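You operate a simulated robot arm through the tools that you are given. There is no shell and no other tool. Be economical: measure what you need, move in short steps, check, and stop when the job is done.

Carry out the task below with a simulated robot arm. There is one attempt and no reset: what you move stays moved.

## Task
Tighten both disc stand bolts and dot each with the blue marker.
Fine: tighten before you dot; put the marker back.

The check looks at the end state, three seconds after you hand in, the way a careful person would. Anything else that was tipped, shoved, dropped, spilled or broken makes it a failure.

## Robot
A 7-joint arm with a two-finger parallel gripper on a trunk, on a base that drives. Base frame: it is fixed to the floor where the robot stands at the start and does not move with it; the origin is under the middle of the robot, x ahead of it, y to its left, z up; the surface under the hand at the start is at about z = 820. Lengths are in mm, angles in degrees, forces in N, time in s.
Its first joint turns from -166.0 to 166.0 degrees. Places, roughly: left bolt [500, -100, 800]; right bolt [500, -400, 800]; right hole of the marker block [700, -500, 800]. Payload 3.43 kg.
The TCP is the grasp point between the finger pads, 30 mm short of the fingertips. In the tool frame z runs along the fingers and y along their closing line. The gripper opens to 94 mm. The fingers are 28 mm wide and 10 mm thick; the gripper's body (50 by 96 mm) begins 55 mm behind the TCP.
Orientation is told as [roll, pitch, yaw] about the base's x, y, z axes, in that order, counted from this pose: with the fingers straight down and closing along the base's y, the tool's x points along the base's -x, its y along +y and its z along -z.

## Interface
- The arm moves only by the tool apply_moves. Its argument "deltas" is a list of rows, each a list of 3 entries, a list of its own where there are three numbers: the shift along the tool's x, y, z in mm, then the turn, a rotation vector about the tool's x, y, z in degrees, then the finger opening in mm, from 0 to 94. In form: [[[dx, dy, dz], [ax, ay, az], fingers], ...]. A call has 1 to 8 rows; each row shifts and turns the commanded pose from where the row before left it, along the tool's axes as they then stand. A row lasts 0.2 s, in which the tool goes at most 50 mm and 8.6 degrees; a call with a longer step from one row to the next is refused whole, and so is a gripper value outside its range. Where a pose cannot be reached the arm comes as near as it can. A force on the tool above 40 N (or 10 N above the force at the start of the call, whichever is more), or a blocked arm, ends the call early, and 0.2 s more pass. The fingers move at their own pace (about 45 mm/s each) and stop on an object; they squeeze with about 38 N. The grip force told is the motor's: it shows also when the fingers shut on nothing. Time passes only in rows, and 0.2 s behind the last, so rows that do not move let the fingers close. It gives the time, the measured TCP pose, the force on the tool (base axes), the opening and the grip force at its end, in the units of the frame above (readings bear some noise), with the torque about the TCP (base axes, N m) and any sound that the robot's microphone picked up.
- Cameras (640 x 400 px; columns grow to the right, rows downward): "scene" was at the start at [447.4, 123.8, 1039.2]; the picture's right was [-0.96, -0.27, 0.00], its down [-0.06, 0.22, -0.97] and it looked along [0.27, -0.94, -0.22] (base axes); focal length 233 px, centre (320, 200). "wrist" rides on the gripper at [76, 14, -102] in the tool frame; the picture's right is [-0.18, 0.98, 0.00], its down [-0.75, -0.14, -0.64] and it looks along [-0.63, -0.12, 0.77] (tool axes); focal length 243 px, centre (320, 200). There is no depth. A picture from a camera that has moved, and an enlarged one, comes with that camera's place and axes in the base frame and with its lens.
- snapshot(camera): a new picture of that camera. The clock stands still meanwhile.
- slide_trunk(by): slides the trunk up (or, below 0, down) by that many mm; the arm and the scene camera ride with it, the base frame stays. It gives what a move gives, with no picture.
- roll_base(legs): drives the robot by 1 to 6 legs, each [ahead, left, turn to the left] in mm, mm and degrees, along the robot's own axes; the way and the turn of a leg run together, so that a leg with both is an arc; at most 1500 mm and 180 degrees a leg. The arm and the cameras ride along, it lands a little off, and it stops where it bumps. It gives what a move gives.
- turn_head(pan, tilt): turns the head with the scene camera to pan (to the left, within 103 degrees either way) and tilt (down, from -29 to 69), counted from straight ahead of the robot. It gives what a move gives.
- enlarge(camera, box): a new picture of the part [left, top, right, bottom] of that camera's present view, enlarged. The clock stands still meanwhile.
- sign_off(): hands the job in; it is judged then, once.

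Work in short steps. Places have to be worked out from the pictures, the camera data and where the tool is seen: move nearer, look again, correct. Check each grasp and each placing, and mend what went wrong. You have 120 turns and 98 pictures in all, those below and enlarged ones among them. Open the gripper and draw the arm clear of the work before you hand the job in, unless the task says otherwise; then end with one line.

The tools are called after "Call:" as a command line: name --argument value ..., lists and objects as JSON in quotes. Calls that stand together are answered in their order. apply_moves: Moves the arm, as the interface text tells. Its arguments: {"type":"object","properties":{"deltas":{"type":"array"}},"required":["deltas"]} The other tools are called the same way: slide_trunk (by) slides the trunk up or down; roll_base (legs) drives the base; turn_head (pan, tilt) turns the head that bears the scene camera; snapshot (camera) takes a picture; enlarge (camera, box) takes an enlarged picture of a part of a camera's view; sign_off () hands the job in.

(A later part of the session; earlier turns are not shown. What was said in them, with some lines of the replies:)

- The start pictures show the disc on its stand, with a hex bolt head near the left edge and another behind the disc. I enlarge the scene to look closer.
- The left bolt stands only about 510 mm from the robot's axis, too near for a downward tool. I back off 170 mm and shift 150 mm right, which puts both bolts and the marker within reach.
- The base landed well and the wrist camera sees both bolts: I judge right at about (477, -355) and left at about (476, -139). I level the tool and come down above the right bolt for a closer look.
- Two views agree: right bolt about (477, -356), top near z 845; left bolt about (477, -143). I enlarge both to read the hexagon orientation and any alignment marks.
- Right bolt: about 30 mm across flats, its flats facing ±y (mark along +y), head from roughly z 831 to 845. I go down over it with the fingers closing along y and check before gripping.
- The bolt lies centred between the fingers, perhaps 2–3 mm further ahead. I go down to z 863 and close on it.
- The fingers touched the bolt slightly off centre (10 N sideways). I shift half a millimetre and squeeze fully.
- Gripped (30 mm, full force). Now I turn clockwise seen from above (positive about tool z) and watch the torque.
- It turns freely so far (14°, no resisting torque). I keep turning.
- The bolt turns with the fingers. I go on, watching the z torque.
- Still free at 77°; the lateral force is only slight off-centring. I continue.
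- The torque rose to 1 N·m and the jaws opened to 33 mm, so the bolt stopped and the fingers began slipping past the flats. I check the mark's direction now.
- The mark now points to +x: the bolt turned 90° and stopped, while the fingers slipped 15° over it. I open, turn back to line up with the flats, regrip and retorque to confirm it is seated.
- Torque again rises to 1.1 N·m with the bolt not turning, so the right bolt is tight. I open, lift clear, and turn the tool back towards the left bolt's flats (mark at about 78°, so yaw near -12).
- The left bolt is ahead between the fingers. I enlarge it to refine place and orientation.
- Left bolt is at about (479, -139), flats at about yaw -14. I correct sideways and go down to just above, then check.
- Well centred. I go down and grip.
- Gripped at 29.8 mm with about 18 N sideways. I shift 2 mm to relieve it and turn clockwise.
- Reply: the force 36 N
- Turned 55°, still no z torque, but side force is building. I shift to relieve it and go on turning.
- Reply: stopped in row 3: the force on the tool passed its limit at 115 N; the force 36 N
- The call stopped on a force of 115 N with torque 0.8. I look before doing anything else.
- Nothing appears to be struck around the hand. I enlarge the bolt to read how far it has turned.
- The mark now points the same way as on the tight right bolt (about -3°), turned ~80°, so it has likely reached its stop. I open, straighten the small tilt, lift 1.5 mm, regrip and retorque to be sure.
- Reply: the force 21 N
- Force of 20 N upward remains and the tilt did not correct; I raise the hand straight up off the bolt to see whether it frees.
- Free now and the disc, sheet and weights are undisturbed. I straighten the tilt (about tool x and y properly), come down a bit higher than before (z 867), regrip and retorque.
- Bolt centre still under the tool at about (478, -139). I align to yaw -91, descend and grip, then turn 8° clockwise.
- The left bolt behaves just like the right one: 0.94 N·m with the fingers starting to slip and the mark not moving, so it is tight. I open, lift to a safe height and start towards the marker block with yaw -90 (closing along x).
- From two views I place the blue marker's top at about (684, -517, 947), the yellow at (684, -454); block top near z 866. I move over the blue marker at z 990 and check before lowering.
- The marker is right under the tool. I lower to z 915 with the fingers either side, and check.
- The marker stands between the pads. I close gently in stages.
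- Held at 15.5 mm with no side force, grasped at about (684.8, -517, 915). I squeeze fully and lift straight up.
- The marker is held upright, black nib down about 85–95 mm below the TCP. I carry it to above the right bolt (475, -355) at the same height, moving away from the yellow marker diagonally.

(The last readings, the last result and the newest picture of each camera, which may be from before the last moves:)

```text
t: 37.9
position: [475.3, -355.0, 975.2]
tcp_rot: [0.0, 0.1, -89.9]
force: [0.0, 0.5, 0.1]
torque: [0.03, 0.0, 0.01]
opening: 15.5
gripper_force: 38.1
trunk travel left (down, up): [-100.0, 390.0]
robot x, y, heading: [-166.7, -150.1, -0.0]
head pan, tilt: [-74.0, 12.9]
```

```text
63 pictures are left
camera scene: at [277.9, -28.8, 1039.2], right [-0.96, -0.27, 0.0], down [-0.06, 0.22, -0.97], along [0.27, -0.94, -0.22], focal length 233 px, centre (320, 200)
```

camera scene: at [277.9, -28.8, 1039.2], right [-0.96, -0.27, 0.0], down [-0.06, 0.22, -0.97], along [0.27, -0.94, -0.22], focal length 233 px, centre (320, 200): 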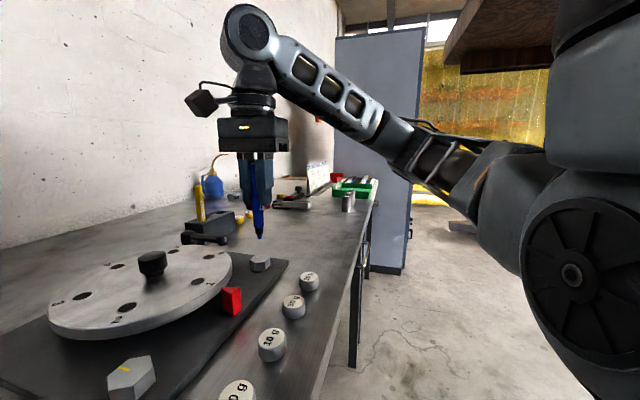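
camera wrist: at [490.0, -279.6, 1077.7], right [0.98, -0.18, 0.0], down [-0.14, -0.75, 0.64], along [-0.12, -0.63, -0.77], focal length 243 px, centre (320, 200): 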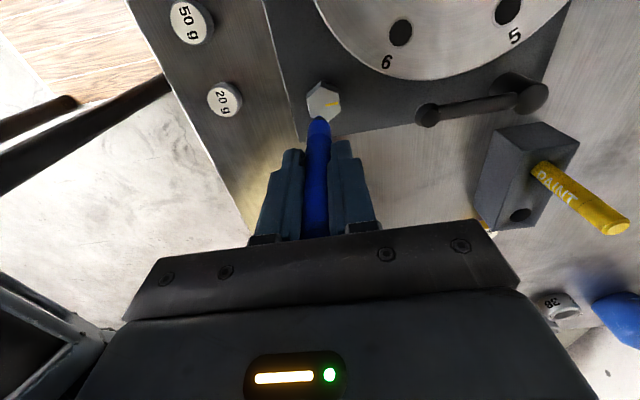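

Nib is roughly 30 mm above the bolt, and over it. I lower 24 mm and look closely.

Call:
apply_moves --deltas '[[[0, 0, 14], [0, 0, 0], 0], [[0, 0, 10], [0, 0, 0], 0], [[0, 0, 0], [0, 0, 0], 0]]'

Call:
enlarge --camera "scene" --box '[220, 210, 300, 280]'

Call:
enlarge --camera "wrist" --box '[270, 80, 370, 180]'

```text
t: 38.6
position: [475.5, -354.9, 952.4]
tcp_rot: [-0.1, 0.0, -89.9]
force: [0.5, -0.8, 0.2]
torque: [0.02, -0.02, 0.01]
opening: 15.4
gripper_force: 38.3
trunk travel left (down, up): [-100.0, 390.0]
robot x, y, heading: [-168.8, -153.3, -0.1]
head pan, tilt: [-74.0, 12.9]
```

```text
5.71 times, centred on (260, 245) of scene
camera zoom: at [277.9, -28.8, 1039.2], right [-0.96, -0.27, 0.0], down [-0.06, 0.22, -0.97], along [0.27, -0.94, -0.22], focal length 1331 px, centre (663, -57)
```

zoom: 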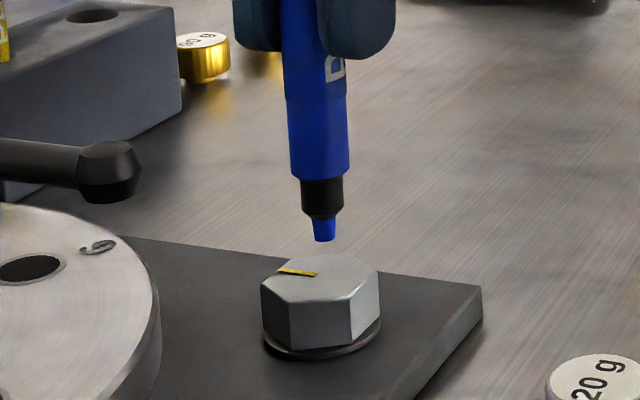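

```text
4.00 times, centred on (320, 130) of wrist
camera zoom: at [489.4, -279.7, 1054.0], right [0.98, -0.18, 0.0], down [-0.14, -0.75, 0.64], along [-0.12, -0.63, -0.77], focal length 970 px, centre (320, 480)
```

zoom: 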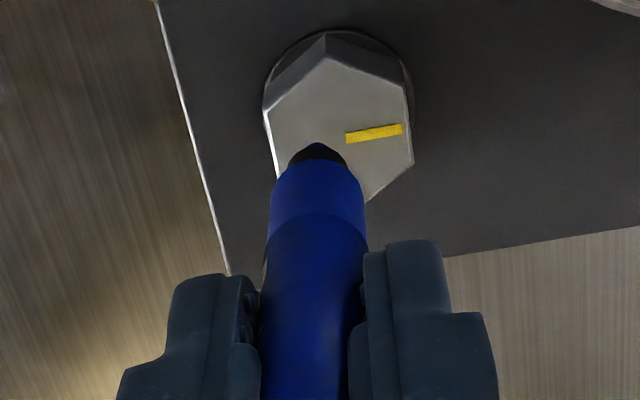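

The nib hangs about 11 mm above the middle of the bolt top. I lower 9 mm, then creep.

Call:
apply_moves --deltas '[[[0, 0, 5], [0, 0, 0], 0], [[0, 0, 4], [0, 0, 0], 0], [[0, 0, 0], [0, 0, 0], 0]]'

Call:
enlarge --camera "scene" --box '[240, 225, 285, 275]'

```text
t: 39.5
position: [475.3, -354.8, 943.6]
tcp_rot: [-0.2, 0.1, -89.9]
force: [0.9, 0.1, 0.1]
torque: [0.0, -0.01, 0.0]
opening: 15.8
gripper_force: 38.3
trunk travel left (down, up): [-100.0, 390.0]
robot x, y, heading: [-169.9, -146.1, -0.1]
head pan, tilt: [-74.0, 12.9]
```

```text
8.00 times, centred on (262, 250) of scene
camera zoom: at [277.9, -28.8, 1039.2], right [-0.96, -0.27, 0.0], down [-0.06, 0.22, -0.97], along [0.27, -0.94, -0.22], focal length 1863 px, centre (780, -200)
```

zoom: 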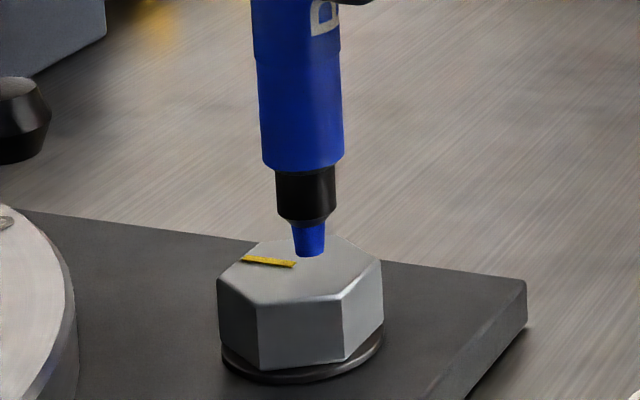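

About 2–3 mm left. I creep down 1 mm at a time.

Call:
apply_moves --deltas '[[[0, 0, 1], [0, 0, 0], 0], [[0, 0, 1], [0, 0, 0], 0]]'

Call:
apply_moves --deltas '[[[0, 0, 0.7], [0, 0, 0], 0], [[0, 0, 0], [0, 0, 0], 0]]'

```text
t: 40.0
position: [475.0, -355.8, 940.9]
tcp_rot: [0.1, 0.1, -89.8]
force: [0.2, 0.8, -1.0]
torque: [0.01, 0.0, -0.01]
opening: 15.6
gripper_force: 38.0
trunk travel left (down, up): [-100.0, 390.0]
robot x, y, heading: [-171.9, -152.8, -0.0]
head pan, tilt: [-74.0, 12.9]
```

```text
t: 40.6
position: [474.0, -354.2, 940.0]
tcp_rot: [-0.1, 0.2, -89.8]
force: [0.0, 0.2, -0.1]
torque: [0.0, 0.01, -0.01]
opening: 15.6
gripper_force: 38.1
trunk travel left (down, up): [-100.0, 390.0]
robot x, y, heading: [-170.3, -153.0, 0.0]
head pan, tilt: [-74.0, 12.9]
```

No contact yet; I creep on with one more millimetre or so.

Call:
apply_moves --deltas '[[[0, 0, 0.7], [0, 0, 0], 0], [[0, 0, 0], [0, 0, 0], 0]]'

Call:
enlarge --camera "scene" --box '[240, 225, 285, 275]'

```text
t: 41.2
position: [474.8, -355.3, 939.1]
tcp_rot: [-0.1, 0.1, -89.8]
force: [-0.3, -0.6, 0.6]
torque: [0.0, 0.0, 0.0]
opening: 15.5
gripper_force: 38.2
trunk travel left (down, up): [-100.0, 390.0]
robot x, y, heading: [-171.0, -148.5, -0.1]
head pan, tilt: [-74.0, 12.9]
```

```text
8.00 times, centred on (262, 250) of scene
camera zoom: at [277.9, -28.8, 1039.2], right [-0.96, -0.27, 0.0], down [-0.06, 0.22, -0.97], along [0.27, -0.94, -0.22], focal length 1863 px, centre (780, -200)
```

zoom: 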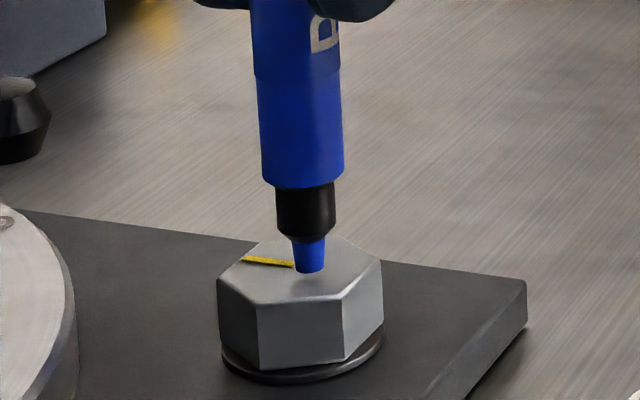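

The nib is almost touching. A few more half-millimetre steps.

Call:
apply_moves --deltas '[[[0, 0, 0.5], [0, 0, 0], 0], [[0, 0, 0], [0, 0, 0], 0]]'

Call:
apply_moves --deltas '[[[0, 0, 0.5], [0, 0, 0], 0], [[0, 0, 0], [0, 0, 0], 0]]'

```text
t: 41.9
position: [475.3, -353.1, 939.1]
tcp_rot: [-0.1, 0.1, -89.9]
force: [-0.9, 0.2, 0.0]
torque: [0.02, -0.02, -0.01]
opening: 15.4
gripper_force: 38.0
trunk travel left (down, up): [-100.0, 390.0]
robot x, y, heading: [-167.0, -152.3, -0.3]
head pan, tilt: [-74.0, 12.9]
```

```text
t: 42.5
position: [475.2, -355.4, 939.0]
tcp_rot: [-0.1, 0.1, -89.9]
force: [0.3, 0.5, 0.1]
torque: [0.01, 0.0, -0.01]
opening: 15.8
gripper_force: 37.7
trunk travel left (down, up): [-100.0, 390.0]
robot x, y, heading: [-171.7, -150.2, -0.2]
head pan, tilt: [-74.0, 12.9]
```

Call:
apply_moves --deltas '[[[0, 0, 0.7], [0, 0, 0], 0], [[0, 0, 0], [0, 0, 0], 0]]'

Call:
apply_moves --deltas '[[[0, 0, 0.7], [0, 0, 0], 0], [[0, 0, 0], [0, 0, 0], 0]]'

Call:
enlarge --camera "scene" --box '[240, 225, 285, 275]'

```text
t: 43.0
position: [475.4, -355.1, 937.9]
tcp_rot: [-0.1, 0.2, -89.9]
force: [-0.4, 0.3, -0.1]
torque: [0.02, 0.02, -0.01]
opening: 15.6
gripper_force: 38.0
trunk travel left (down, up): [-100.0, 390.0]
robot x, y, heading: [-169.3, -156.1, -0.4]
head pan, tilt: [-74.0, 12.9]
```

```text
t: 43.6
position: [475.2, -355.0, 936.5]
tcp_rot: [0.0, 0.0, -90.0]
force: [-0.3, -0.1, 3.1]
torque: [-0.01, 0.01, 0.02]
opening: 15.7
gripper_force: 38.3
trunk travel left (down, up): [-100.0, 390.0]
robot x, y, heading: [-166.7, -152.0, -0.1]
head pan, tilt: [-74.0, 12.9]
```

```text
8.00 times, centred on (262, 250) of scene
camera zoom: at [277.9, -28.8, 1039.3], right [-0.96, -0.27, 0.0], down [-0.06, 0.22, -0.97], along [0.27, -0.94, -0.22], focal length 1863 px, centre (780, -200)
```

zoom: 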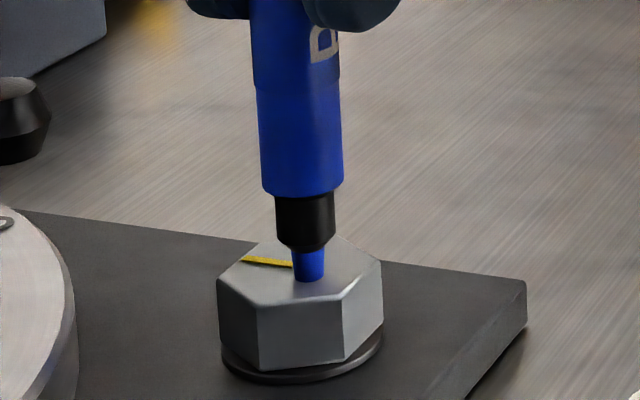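

Contact: 3 N upward at TCP z about 936.7. I hold a moment, lift straight up and look for the dot.

Call:
apply_moves --deltas '[[[0, 0, 0], [0, 0, 0], 0], [[0, 0, -10], [0, 0, 0], 0], [[0, 0, -20], [0, 0, 0], 0], [[0, 0, 0], [0, 0, 0], 0]]'

Call:
enlarge --camera "scene" --box '[240, 225, 285, 275]'

Call:
enlarge --camera "wrist" --box '[270, 60, 370, 160]'

```text
t: 44.6
position: [474.2, -354.1, 967.3]
tcp_rot: [-0.1, 0.1, -89.9]
force: [0.1, -0.3, -0.9]
torque: [-0.02, 0.0, 0.01]
opening: 15.4
gripper_force: 38.2
trunk travel left (down, up): [-100.0, 390.0]
robot x, y, heading: [-171.3, -152.3, -0.3]
head pan, tilt: [-74.0, 12.9]
```

```text
8.00 times, centred on (262, 250) of scene
camera zoom: at [277.9, -28.8, 1039.2], right [-0.96, -0.27, 0.0], down [-0.06, 0.22, -0.97], along [0.27, -0.94, -0.22], focal length 1863 px, centre (780, -200)
```

zoom: 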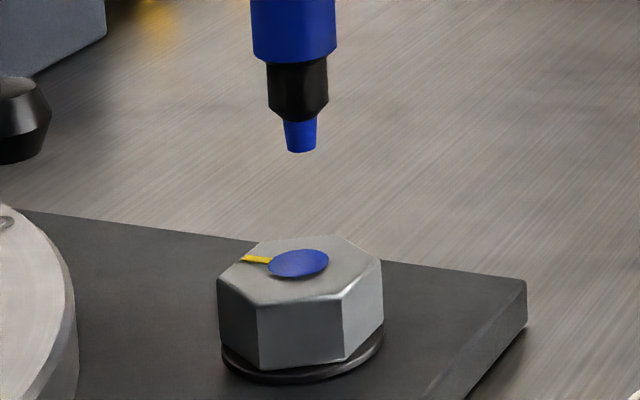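

```text
4.00 times, centred on (320, 110) of wrist
camera zoom: at [489.1, -279.0, 1069.4], right [0.98, -0.18, 0.0], down [-0.14, -0.75, 0.64], along [-0.12, -0.63, -0.77], focal length 970 px, centre (320, 560)
```

zoom: 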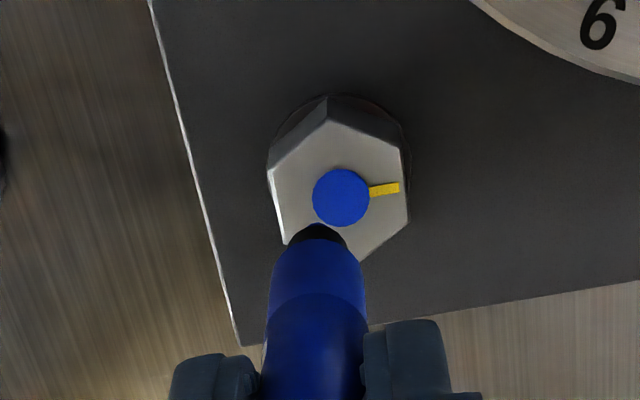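

A clean blue dot on the right bolt. I raise and carry the marker to above the left bolt (476, -139.5).

Call:
apply_moves --deltas '[[[0, 0, -45], [0, 0, 0], 0], [[43, 0.8, 0], [0, 0, 0], 0], [[43, 0, 0], [0, 0, 0], 0], [[43, 0, 0], [0, 0, 0], 0], [[43, 0, 0], [0, 0, 0], 0], [[43.5, 0, 0], [0, 0, 0], 0], [[0, 0, 0], [0, 0, 0], 0]]'

Call:
apply_moves --deltas '[[[0, 0, 40], [0, 0, 0], 0], [[0, 0, 20], [0, 0, 0], 0], [[0, 0, 0], [0, 0, 0], 0]]'

Call:
enlarge --camera "wrist" --box '[250, 60, 390, 180]'

Call:
snapshot --camera "scene"

```text
t: 46.2
position: [476.1, -139.6, 1011.3]
tcp_rot: [-0.1, 0.0, -89.9]
force: [-1.2, -0.1, -1.0]
torque: [0.0, 0.01, 0.02]
opening: 15.7
gripper_force: 38.2
trunk travel left (down, up): [-100.0, 390.0]
robot x, y, heading: [-172.3, -150.8, -0.3]
head pan, tilt: [-74.0, 12.9]
```

```text
t: 47.0
position: [475.2, -138.8, 950.3]
tcp_rot: [0.1, 0.0, -90.0]
force: [0.0, -0.1, -0.2]
torque: [0.02, -0.03, -0.01]
opening: 15.4
gripper_force: 38.3
trunk travel left (down, up): [-100.0, 390.0]
robot x, y, heading: [-170.3, -151.0, -0.1]
head pan, tilt: [-74.0, 12.9]
```

```text
3.33 times, centred on (320, 120) of wrist
camera zoom: at [490.4, -63.1, 1052.9], right [0.98, -0.18, 0.0], down [-0.14, -0.75, 0.64], along [-0.12, -0.63, -0.77], focal length 809 px, centre (320, 467)
```

zoom: 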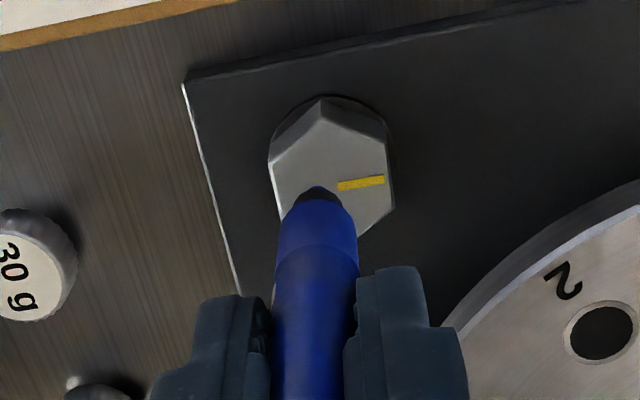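

```text
54 pictures are left
camera scene: at [277.9, -28.7, 1039.2], right [-0.96, -0.27, 0.0], down [-0.06, 0.22, -0.97], along [0.27, -0.94, -0.22], focal length 233 px, centre (320, 200)
```

scene: 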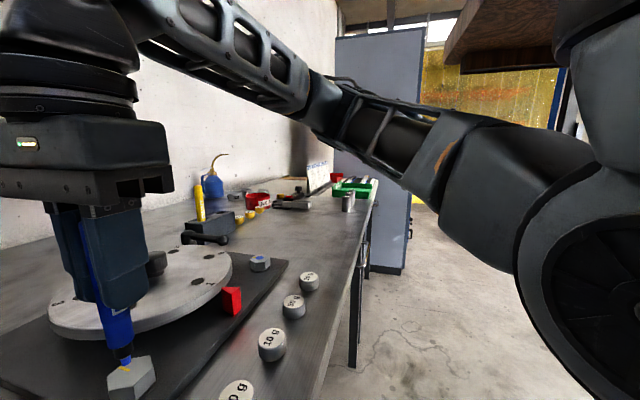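

Aligned as on the right bolt; contact is expected near TCP z 937. I lower 11 mm, then creep.

Call:
apply_moves --deltas '[[[0, 0, 6], [0, 0, 0], 0], [[0, 0, 5], [0, 0, 0], 0], [[0, 0, 0], [0, 0, 0], 0]]'

Call:
apply_moves --deltas '[[[0, 0, 1], [0, 0, 0], 0], [[0, 0, 0], [0, 0, 0], 0]]'

Call:
apply_moves --deltas '[[[0, 0, 1], [0, 0, 0], 0], [[0, 0, 0], [0, 0, 0], 0]]'

```text
t: 47.9
position: [476.2, -139.3, 941.1]
tcp_rot: [0.0, 0.1, -89.9]
force: [0.5, -0.2, 0.0]
torque: [-0.03, 0.02, 0.0]
opening: 15.5
gripper_force: 38.2
trunk travel left (down, up): [-100.0, 390.0]
robot x, y, heading: [-169.9, -152.3, -0.0]
head pan, tilt: [-74.0, 12.9]
```

```text
t: 48.5
position: [476.0, -138.6, 938.9]
tcp_rot: [0.0, 0.1, -89.9]
force: [0.1, -0.2, 0.2]
torque: [-0.04, -0.02, -0.01]
opening: 15.7
gripper_force: 38.1
trunk travel left (down, up): [-100.0, 390.0]
robot x, y, heading: [-168.8, -150.3, -0.2]
head pan, tilt: [-74.0, 12.9]
```

```text
t: 49.0
position: [475.9, -138.2, 938.5]
tcp_rot: [0.1, 0.1, -90.0]
force: [-0.3, -0.1, -1.1]
torque: [0.0, 0.02, 0.02]
opening: 15.4
gripper_force: 38.0
trunk travel left (down, up): [-100.0, 390.0]
robot x, y, heading: [-172.6, -152.2, 0.0]
head pan, tilt: [-74.0, 12.9]
```

No contact yet; I continue in small steps.

Call:
apply_moves --deltas '[[[0, 0, 0.7], [0, 0, 0], 0], [[0, 0, 0], [0, 0, 0], 0]]'

Call:
apply_moves --deltas '[[[0, 0, 0.6], [0, 0, 0], 0], [[0, 0, 0], [0, 0, 0], 0]]'

```text
t: 49.6
position: [474.9, -138.5, 938.5]
tcp_rot: [0.0, 0.1, -89.8]
force: [-0.1, 0.0, 0.1]
torque: [0.0, 0.02, -0.02]
opening: 15.4
gripper_force: 38.6
trunk travel left (down, up): [-100.0, 390.0]
robot x, y, heading: [-167.9, -152.6, -0.2]
head pan, tilt: [-74.0, 12.9]
```

```text
t: 50.2
position: [475.8, -139.0, 936.7]
tcp_rot: [-0.1, 0.1, -89.9]
force: [-0.1, 0.0, -0.3]
torque: [0.0, 0.04, 0.0]
opening: 15.8
gripper_force: 38.0
trunk travel left (down, up): [-100.0, 390.0]
robot x, y, heading: [-168.8, -151.1, 0.0]
head pan, tilt: [-74.0, 12.9]
```

Call:
apply_moves --deltas '[[[0, 0, 0.6], [0, 0, 0], 0], [[0, 0, 0], [0, 0, 0], 0]]'

Call:
enlarge --camera "scene" --box '[90, 335, 170, 400]'

```text
t: 50.9
position: [475.3, -138.8, 937.4]
tcp_rot: [0.0, 0.1, -89.9]
force: [0.0, 1.1, 8.0]
torque: [0.14, -0.01, 0.01]
opening: 15.6
gripper_force: 38.0
trunk travel left (down, up): [-100.0, 390.0]
robot x, y, heading: [-167.0, -150.2, -0.2]
head pan, tilt: [-74.0, 12.9]
```

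```text
6.15 times, centred on (130, 368) of scene
camera zoom: at [277.8, -28.7, 1039.4], right [-0.96, -0.27, 0.0], down [-0.06, 0.22, -0.97], along [0.27, -0.94, -0.22], focal length 1433 px, centre (1489, -831)
```

zoom: 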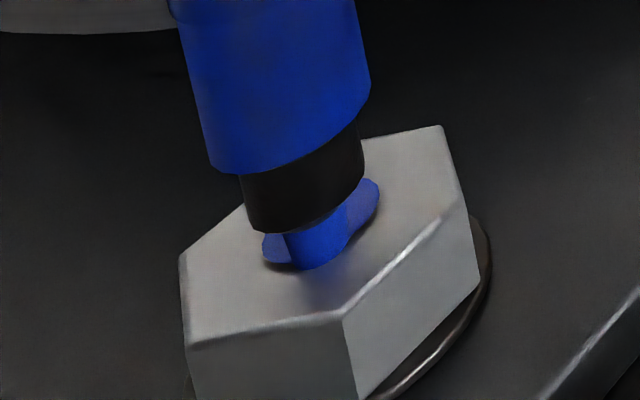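

The nib touches (8 N) and the blue dot is visible. I lift straight up and check it.

Call:
apply_moves --deltas '[[[0, 0, -6], [0, 0, 0], 0], [[0, 0, -30], [0, 0, 0], 0], [[0, 0, -40], [0, 0, 0], 0], [[0, 0, -22], [0, 0, 0], 0], [[0, 0, 0], [0, 0, 0], 0]]'

Call:
snapshot --camera "wrist"

Call:
enlarge --camera "scene" --box '[60, 230, 310, 400]'

```text
t: 52.0
position: [476.4, -140.5, 1035.9]
tcp_rot: [-0.2, -0.1, -89.9]
force: [0.5, -0.5, 0.0]
torque: [-0.04, 0.03, -0.01]
opening: 15.6
gripper_force: 37.7
trunk travel left (down, up): [-100.0, 390.0]
robot x, y, heading: [-169.5, -154.2, -0.2]
head pan, tilt: [-74.0, 12.9]
```

```text
52 pictures are left
camera wrist: at [490.4, -64.6, 1137.6], right [0.98, -0.18, 0.0], down [-0.14, -0.75, 0.64], along [-0.12, -0.63, -0.77], focal length 243 px, centre (320, 200)
```

wrist: 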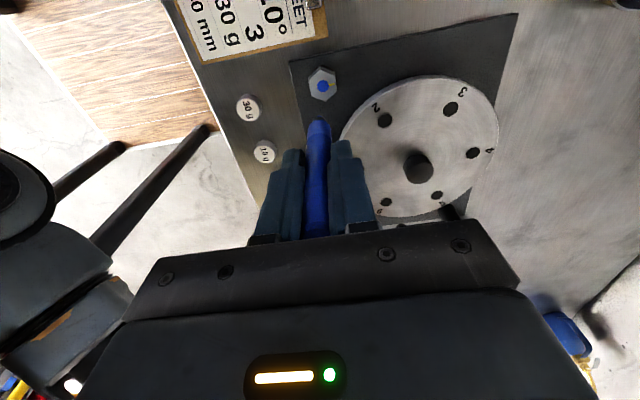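

```text
2.35 times, centred on (185, 315) of scene
camera zoom: at [277.9, -28.8, 1039.2], right [-0.96, -0.27, 0.0], down [-0.06, 0.22, -0.97], along [0.27, -0.94, -0.22], focal length 548 px, centre (638, -71)
```

zoom: 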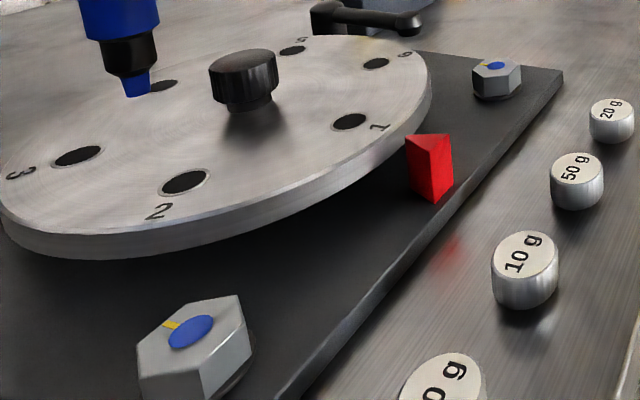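

Both bolts carry a blue dot and everything else stands in place. I carry the marker back, going around the yellow marker: first to x ≈ 600 at the hole's y, then in along x.

Call:
apply_moves --deltas '[[[0, 0, -16], [0, 0, 0], 0], [[-42, 14, 0], [0, 0, 0], 0], [[-42, 14, 0], [0, 0, 0], 0], [[-42, 14, 0], [0, 0, 0], 0], [[-42, 14, 0], [0, 0, 0], 0], [[-42, 14, 0], [0, 0, 0], 0], [[-42, 14, 0], [0, 0, 0], 0], [[-42, 14, 0], [0, 0, 0], 0]]'

Call:
apply_moves --deltas '[[[-42, 14, 0], [0, 0, 0], 0], [[-41.5, 14, 0], [0, 0, 0], 0], [[0, 30, 0], [0, 0, 0], 0], [[0, 30, 0], [0, 0, 0], 0], [[0, 23.2, 0], [0, 0, 0], 0], [[0, 0, 0], [0, 0, 0], 0], [[0, 0, 0], [0, 0, 0], 0]]'

Call:
enlarge --camera "wrist" --box '[250, 0, 410, 140]'

Call:
enlarge --camera "scene" --box '[140, 80, 270, 250]'

```text
t: 53.9
position: [574.3, -433.1, 1051.4]
tcp_rot: [-0.1, 0.1, -89.9]
force: [0.5, 0.9, -0.1]
torque: [-0.03, 0.01, -0.03]
opening: 15.4
gripper_force: 38.4
trunk travel left (down, up): [-100.0, 390.0]
robot x, y, heading: [-170.0, -152.4, -0.1]
head pan, tilt: [-74.0, 12.9]
```

```text
t: 55.5
position: [685.9, -515.3, 1050.8]
tcp_rot: [0.0, 0.1, -89.8]
force: [0.2, -0.4, -0.5]
torque: [-0.01, 0.0, 0.0]
opening: 15.8
gripper_force: 38.1
trunk travel left (down, up): [-100.0, 390.0]
robot x, y, heading: [-168.5, -150.4, -0.2]
head pan, tilt: [-74.0, 12.9]
```

```text
2.86 times, centred on (330, 70) of wrist
camera zoom: at [700.6, -440.6, 1152.9], right [0.98, -0.18, 0.0], down [-0.14, -0.75, 0.64], along [-0.12, -0.63, -0.77], focal length 693 px, centre (291, 571)
```

zoom: 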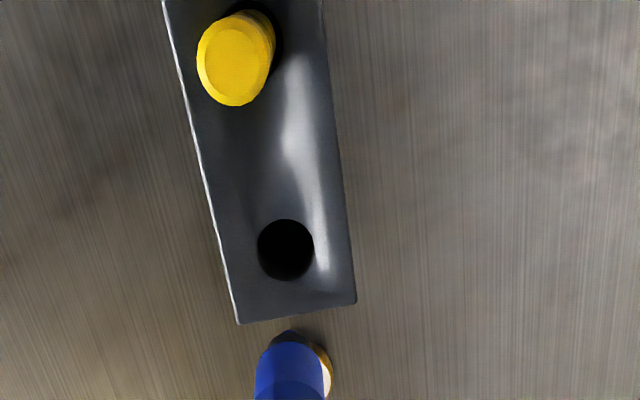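

```text
2.35 times, centred on (205, 165) of scene
camera zoom: at [277.9, -28.7, 1039.2], right [-0.96, -0.27, 0.0], down [-0.06, 0.22, -0.97], along [0.27, -0.94, -0.22], focal length 548 px, centre (591, 282)
```

zoom: 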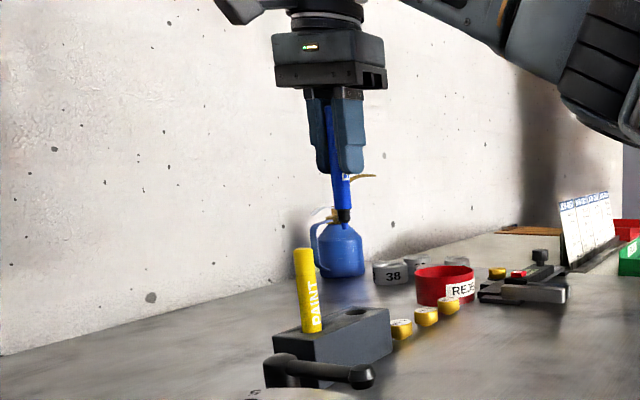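

Hole computed at about (684, -516), matching the pose. I lower to just above the hole and check.

Call:
apply_moves --deltas '[[[0, 0, 40], [0, 0, 0], 0], [[0, 0, 38], [0, 0, 0], 0], [[0, 0, 0], [0, 0, 0], 0], [[0, 0, 0], [0, 0, 0], 0]]'

Call:
enlarge --camera "wrist" --box '[250, 40, 410, 180]'

Call:
enlarge --camera "scene" --box '[180, 170, 250, 250]'

```text
t: 56.5
position: [684.7, -516.6, 972.3]
tcp_rot: [-0.1, 0.1, -90.0]
force: [-0.3, -0.2, 0.3]
torque: [0.04, -0.01, -0.01]
opening: 15.6
gripper_force: 38.4
trunk travel left (down, up): [-100.0, 390.0]
robot x, y, heading: [-175.0, -150.2, -0.1]
head pan, tilt: [-74.0, 12.9]
```

```text
2.86 times, centred on (330, 110) of wrist
camera zoom: at [700.0, -441.3, 1074.6], right [0.98, -0.18, 0.0], down [-0.14, -0.75, 0.64], along [-0.12, -0.63, -0.77], focal length 693 px, centre (291, 457)
```

zoom: 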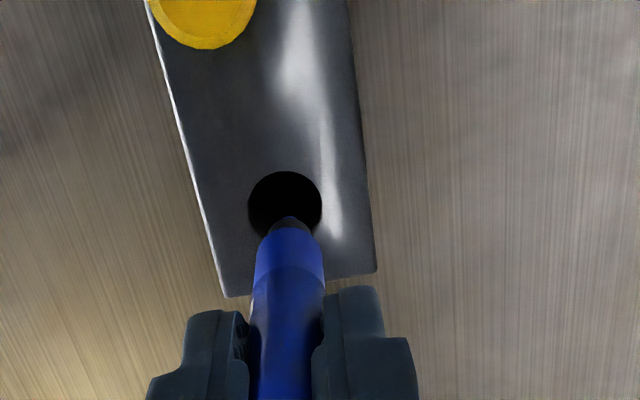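

```text
5.00 times, centred on (215, 210) of scene
camera zoom: at [277.9, -28.8, 1039.2], right [-0.96, -0.27, 0.0], down [-0.06, 0.22, -0.97], along [0.27, -0.94, -0.22], focal length 1164 px, centre (845, 150)
```

zoom: 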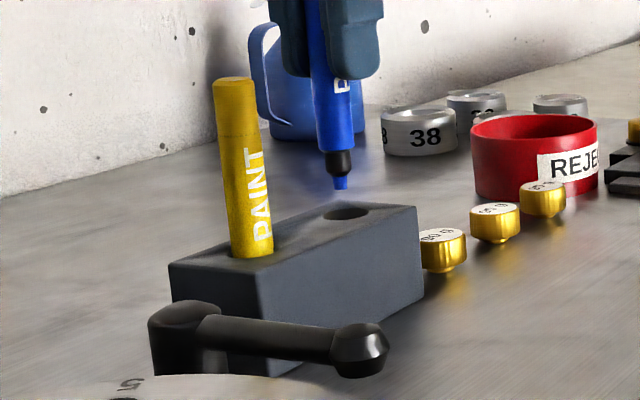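

Nib points into the hole. I lower in steps of about 8 mm, stopping on any force.

Call:
apply_moves --deltas '[[[0, 0, 8], [0, 0, 0], 0], [[0, 0, 8], [0, 0, 0], 0], [[0, 0, 8], [0, 0, 0], 0], [[0, 0, 8], [0, 0, 0], 0], [[0, 0, 0], [0, 0, 0], 0]]'

Call:
enlarge --camera "scene" --box '[180, 170, 250, 250]'

```text
t: 57.6
position: [684.6, -516.8, 941.2]
tcp_rot: [-0.1, 0.1, -89.8]
force: [0.7, -0.2, 0.5]
torque: [0.01, -0.02, -0.01]
opening: 15.6
gripper_force: 38.3
trunk travel left (down, up): [-100.0, 390.0]
robot x, y, heading: [-170.2, -147.4, -0.2]
head pan, tilt: [-74.0, 12.9]
```

```text
5.00 times, centred on (215, 210) of scene
camera zoom: at [277.9, -28.8, 1039.2], right [-0.96, -0.27, 0.0], down [-0.06, 0.22, -0.97], along [0.27, -0.94, -0.22], focal length 1164 px, centre (845, 150)
```

zoom: 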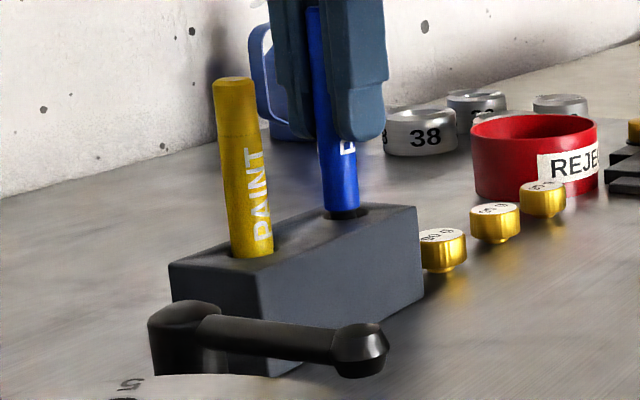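

The marker is in the hole without force. I lower the remaining 25 mm or so to the grasp height, then creep to the bottom.

Call:
apply_moves --deltas '[[[0, 0, 8], [0, 0, 0], 0], [[0, 0, 8], [0, 0, 0], 0], [[0, 0, 6], [0, 0, 0], 0], [[0, 0, 2], [0, 0, 0], 0], [[0, 0, 0], [0, 0, 0], 0]]'

Call:
apply_moves --deltas '[[[0, 0, 1], [0, 0, 0], 0], [[0, 0, 0], [0, 0, 0], 0]]'

```text
t: 58.9
position: [684.6, -515.9, 916.6]
tcp_rot: [0.0, 0.1, -89.9]
force: [0.6, 0.0, -0.2]
torque: [0.03, 0.02, -0.01]
opening: 15.6
gripper_force: 37.9
trunk travel left (down, up): [-100.0, 390.0]
robot x, y, heading: [-168.6, -154.1, 0.2]
head pan, tilt: [-74.0, 12.9]
```

```text
t: 59.5
position: [685.4, -516.6, 915.5]
tcp_rot: [0.0, 0.1, -89.9]
force: [0.4, 0.4, -0.1]
torque: [0.02, -0.01, 0.0]
opening: 15.7
gripper_force: 37.5
trunk travel left (down, up): [-100.0, 390.0]
robot x, y, heading: [-172.6, -155.7, 0.0]
head pan, tilt: [-74.0, 12.9]
```

It is back at the grasp height with no side force. I open the fingers; it can only settle a fraction of a millimetre.

Call:
apply_moves --deltas '[[[0, 0, 0.4], [0, 0, 0], 12], [[0, 0, 0], [0, 0, 0], 20], [[0, 0, 0], [0, 0, 0], 40], [[0, 0, 0], [0, 0, 0], 50], [[0, 0, 0], [0, 0, 0], 50]]'

Call:
snapshot --camera "wrist"

```text
t: 60.6
position: [684.9, -516.9, 914.9]
tcp_rot: [-0.1, 0.1, -90.0]
force: [-0.9, -0.2, 0.1]
torque: [-0.01, 0.0, 0.0]
opening: 49.9
gripper_force: 0.1
trunk travel left (down, up): [-100.0, 390.0]
robot x, y, heading: [-169.5, -150.8, -0.1]
head pan, tilt: [-74.0, 12.9]
```

```text
45 pictures are left
camera wrist: at [699.6, -441.2, 1017.5], right [0.98, -0.18, 0.0], down [-0.14, -0.75, 0.64], along [-0.12, -0.63, -0.77], focal length 243 px, centre (320, 200)
```

wrist: 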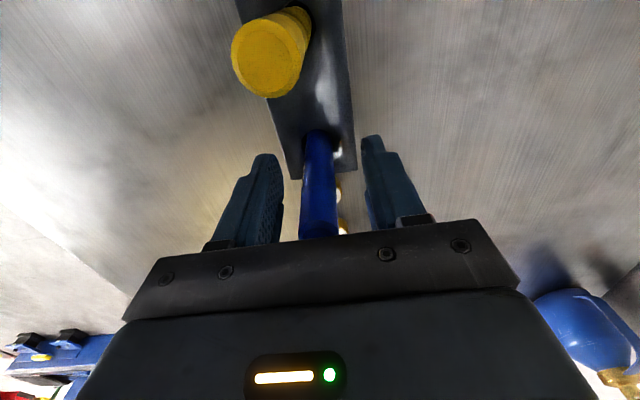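

The marker stands free in its hole. I draw the hand straight up and well clear, then look over the scene.

Call:
apply_moves --deltas '[[[0, 0, -30], [0, 0, 0], 50], [[0, 0, -45], [0, 0, 0], 50], [[0, 0, -45], [0, 0, 0], 50], [[0, 0, -40], [0, 0, 0], 60], [[30, -20, -30], [0, 0, 0], 60], [[0, 0, 0], [0, 0, 0], 60]]'

Call:
snapshot --camera "wrist"

Call:
enlarge --camera "scene" --box '[80, 150, 330, 400]'

Call:
enlarge --camera "scene" --box '[180, 160, 300, 280]'

```text
t: 62.0
position: [666.1, -486.9, 1106.4]
tcp_rot: [-0.1, 0.0, -89.9]
force: [1.0, 0.6, -0.2]
torque: [-0.01, 0.01, 0.0]
opening: 59.9
gripper_force: 0.0
trunk travel left (down, up): [-100.0, 390.0]
robot x, y, heading: [-173.0, -153.2, -0.0]
head pan, tilt: [-74.0, 12.9]
```

```text
44 pictures are left
camera wrist: at [679.2, -411.5, 1207.4], right [0.98, -0.18, 0.0], down [-0.14, -0.75, 0.64], along [-0.12, -0.63, -0.77], focal length 243 px, centre (320, 200)
```

wrist: 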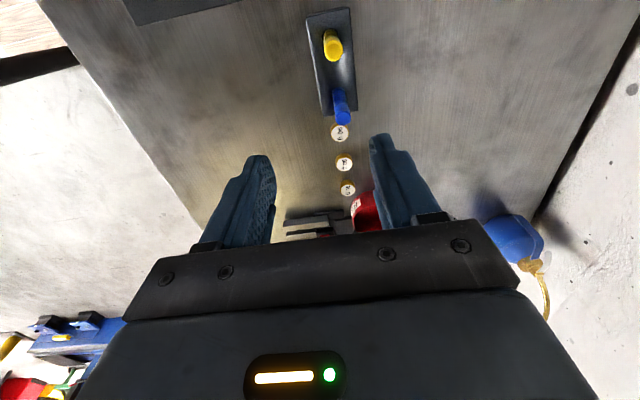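

```text
1.60 times, centred on (205, 275) of scene
camera zoom: at [278.0, -28.8, 1039.2], right [-0.96, -0.27, 0.0], down [-0.06, 0.22, -0.97], along [0.27, -0.94, -0.22], focal length 373 px, centre (504, 80)
```

zoom: 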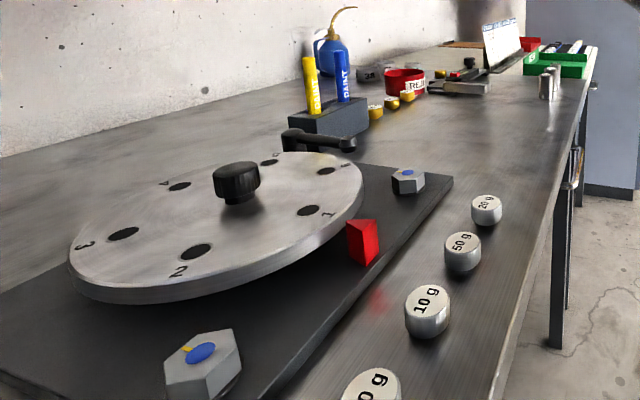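

```text
3.33 times, centred on (240, 220) of scene
camera zoom: at [278.0, -28.8, 1039.2], right [-0.96, -0.27, 0.0], down [-0.06, 0.22, -0.97], along [0.27, -0.94, -0.22], focal length 776 px, centre (587, 133)
```

zoom: 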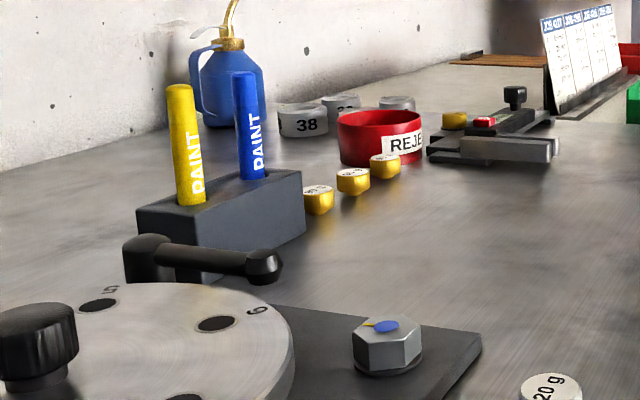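

Both bolts are tightened and dotted, the marker is back in its hole, the rest is undisturbed, and the hand is clear. I hand in.

Call:
sign_off

```text
The job is handed in.
```

I tightened both disc stand bolts until they stopped (about 1 N·m of resisting torque each). I then dotted each with the blue marker, put the marker back in its hole, and handed the job in.
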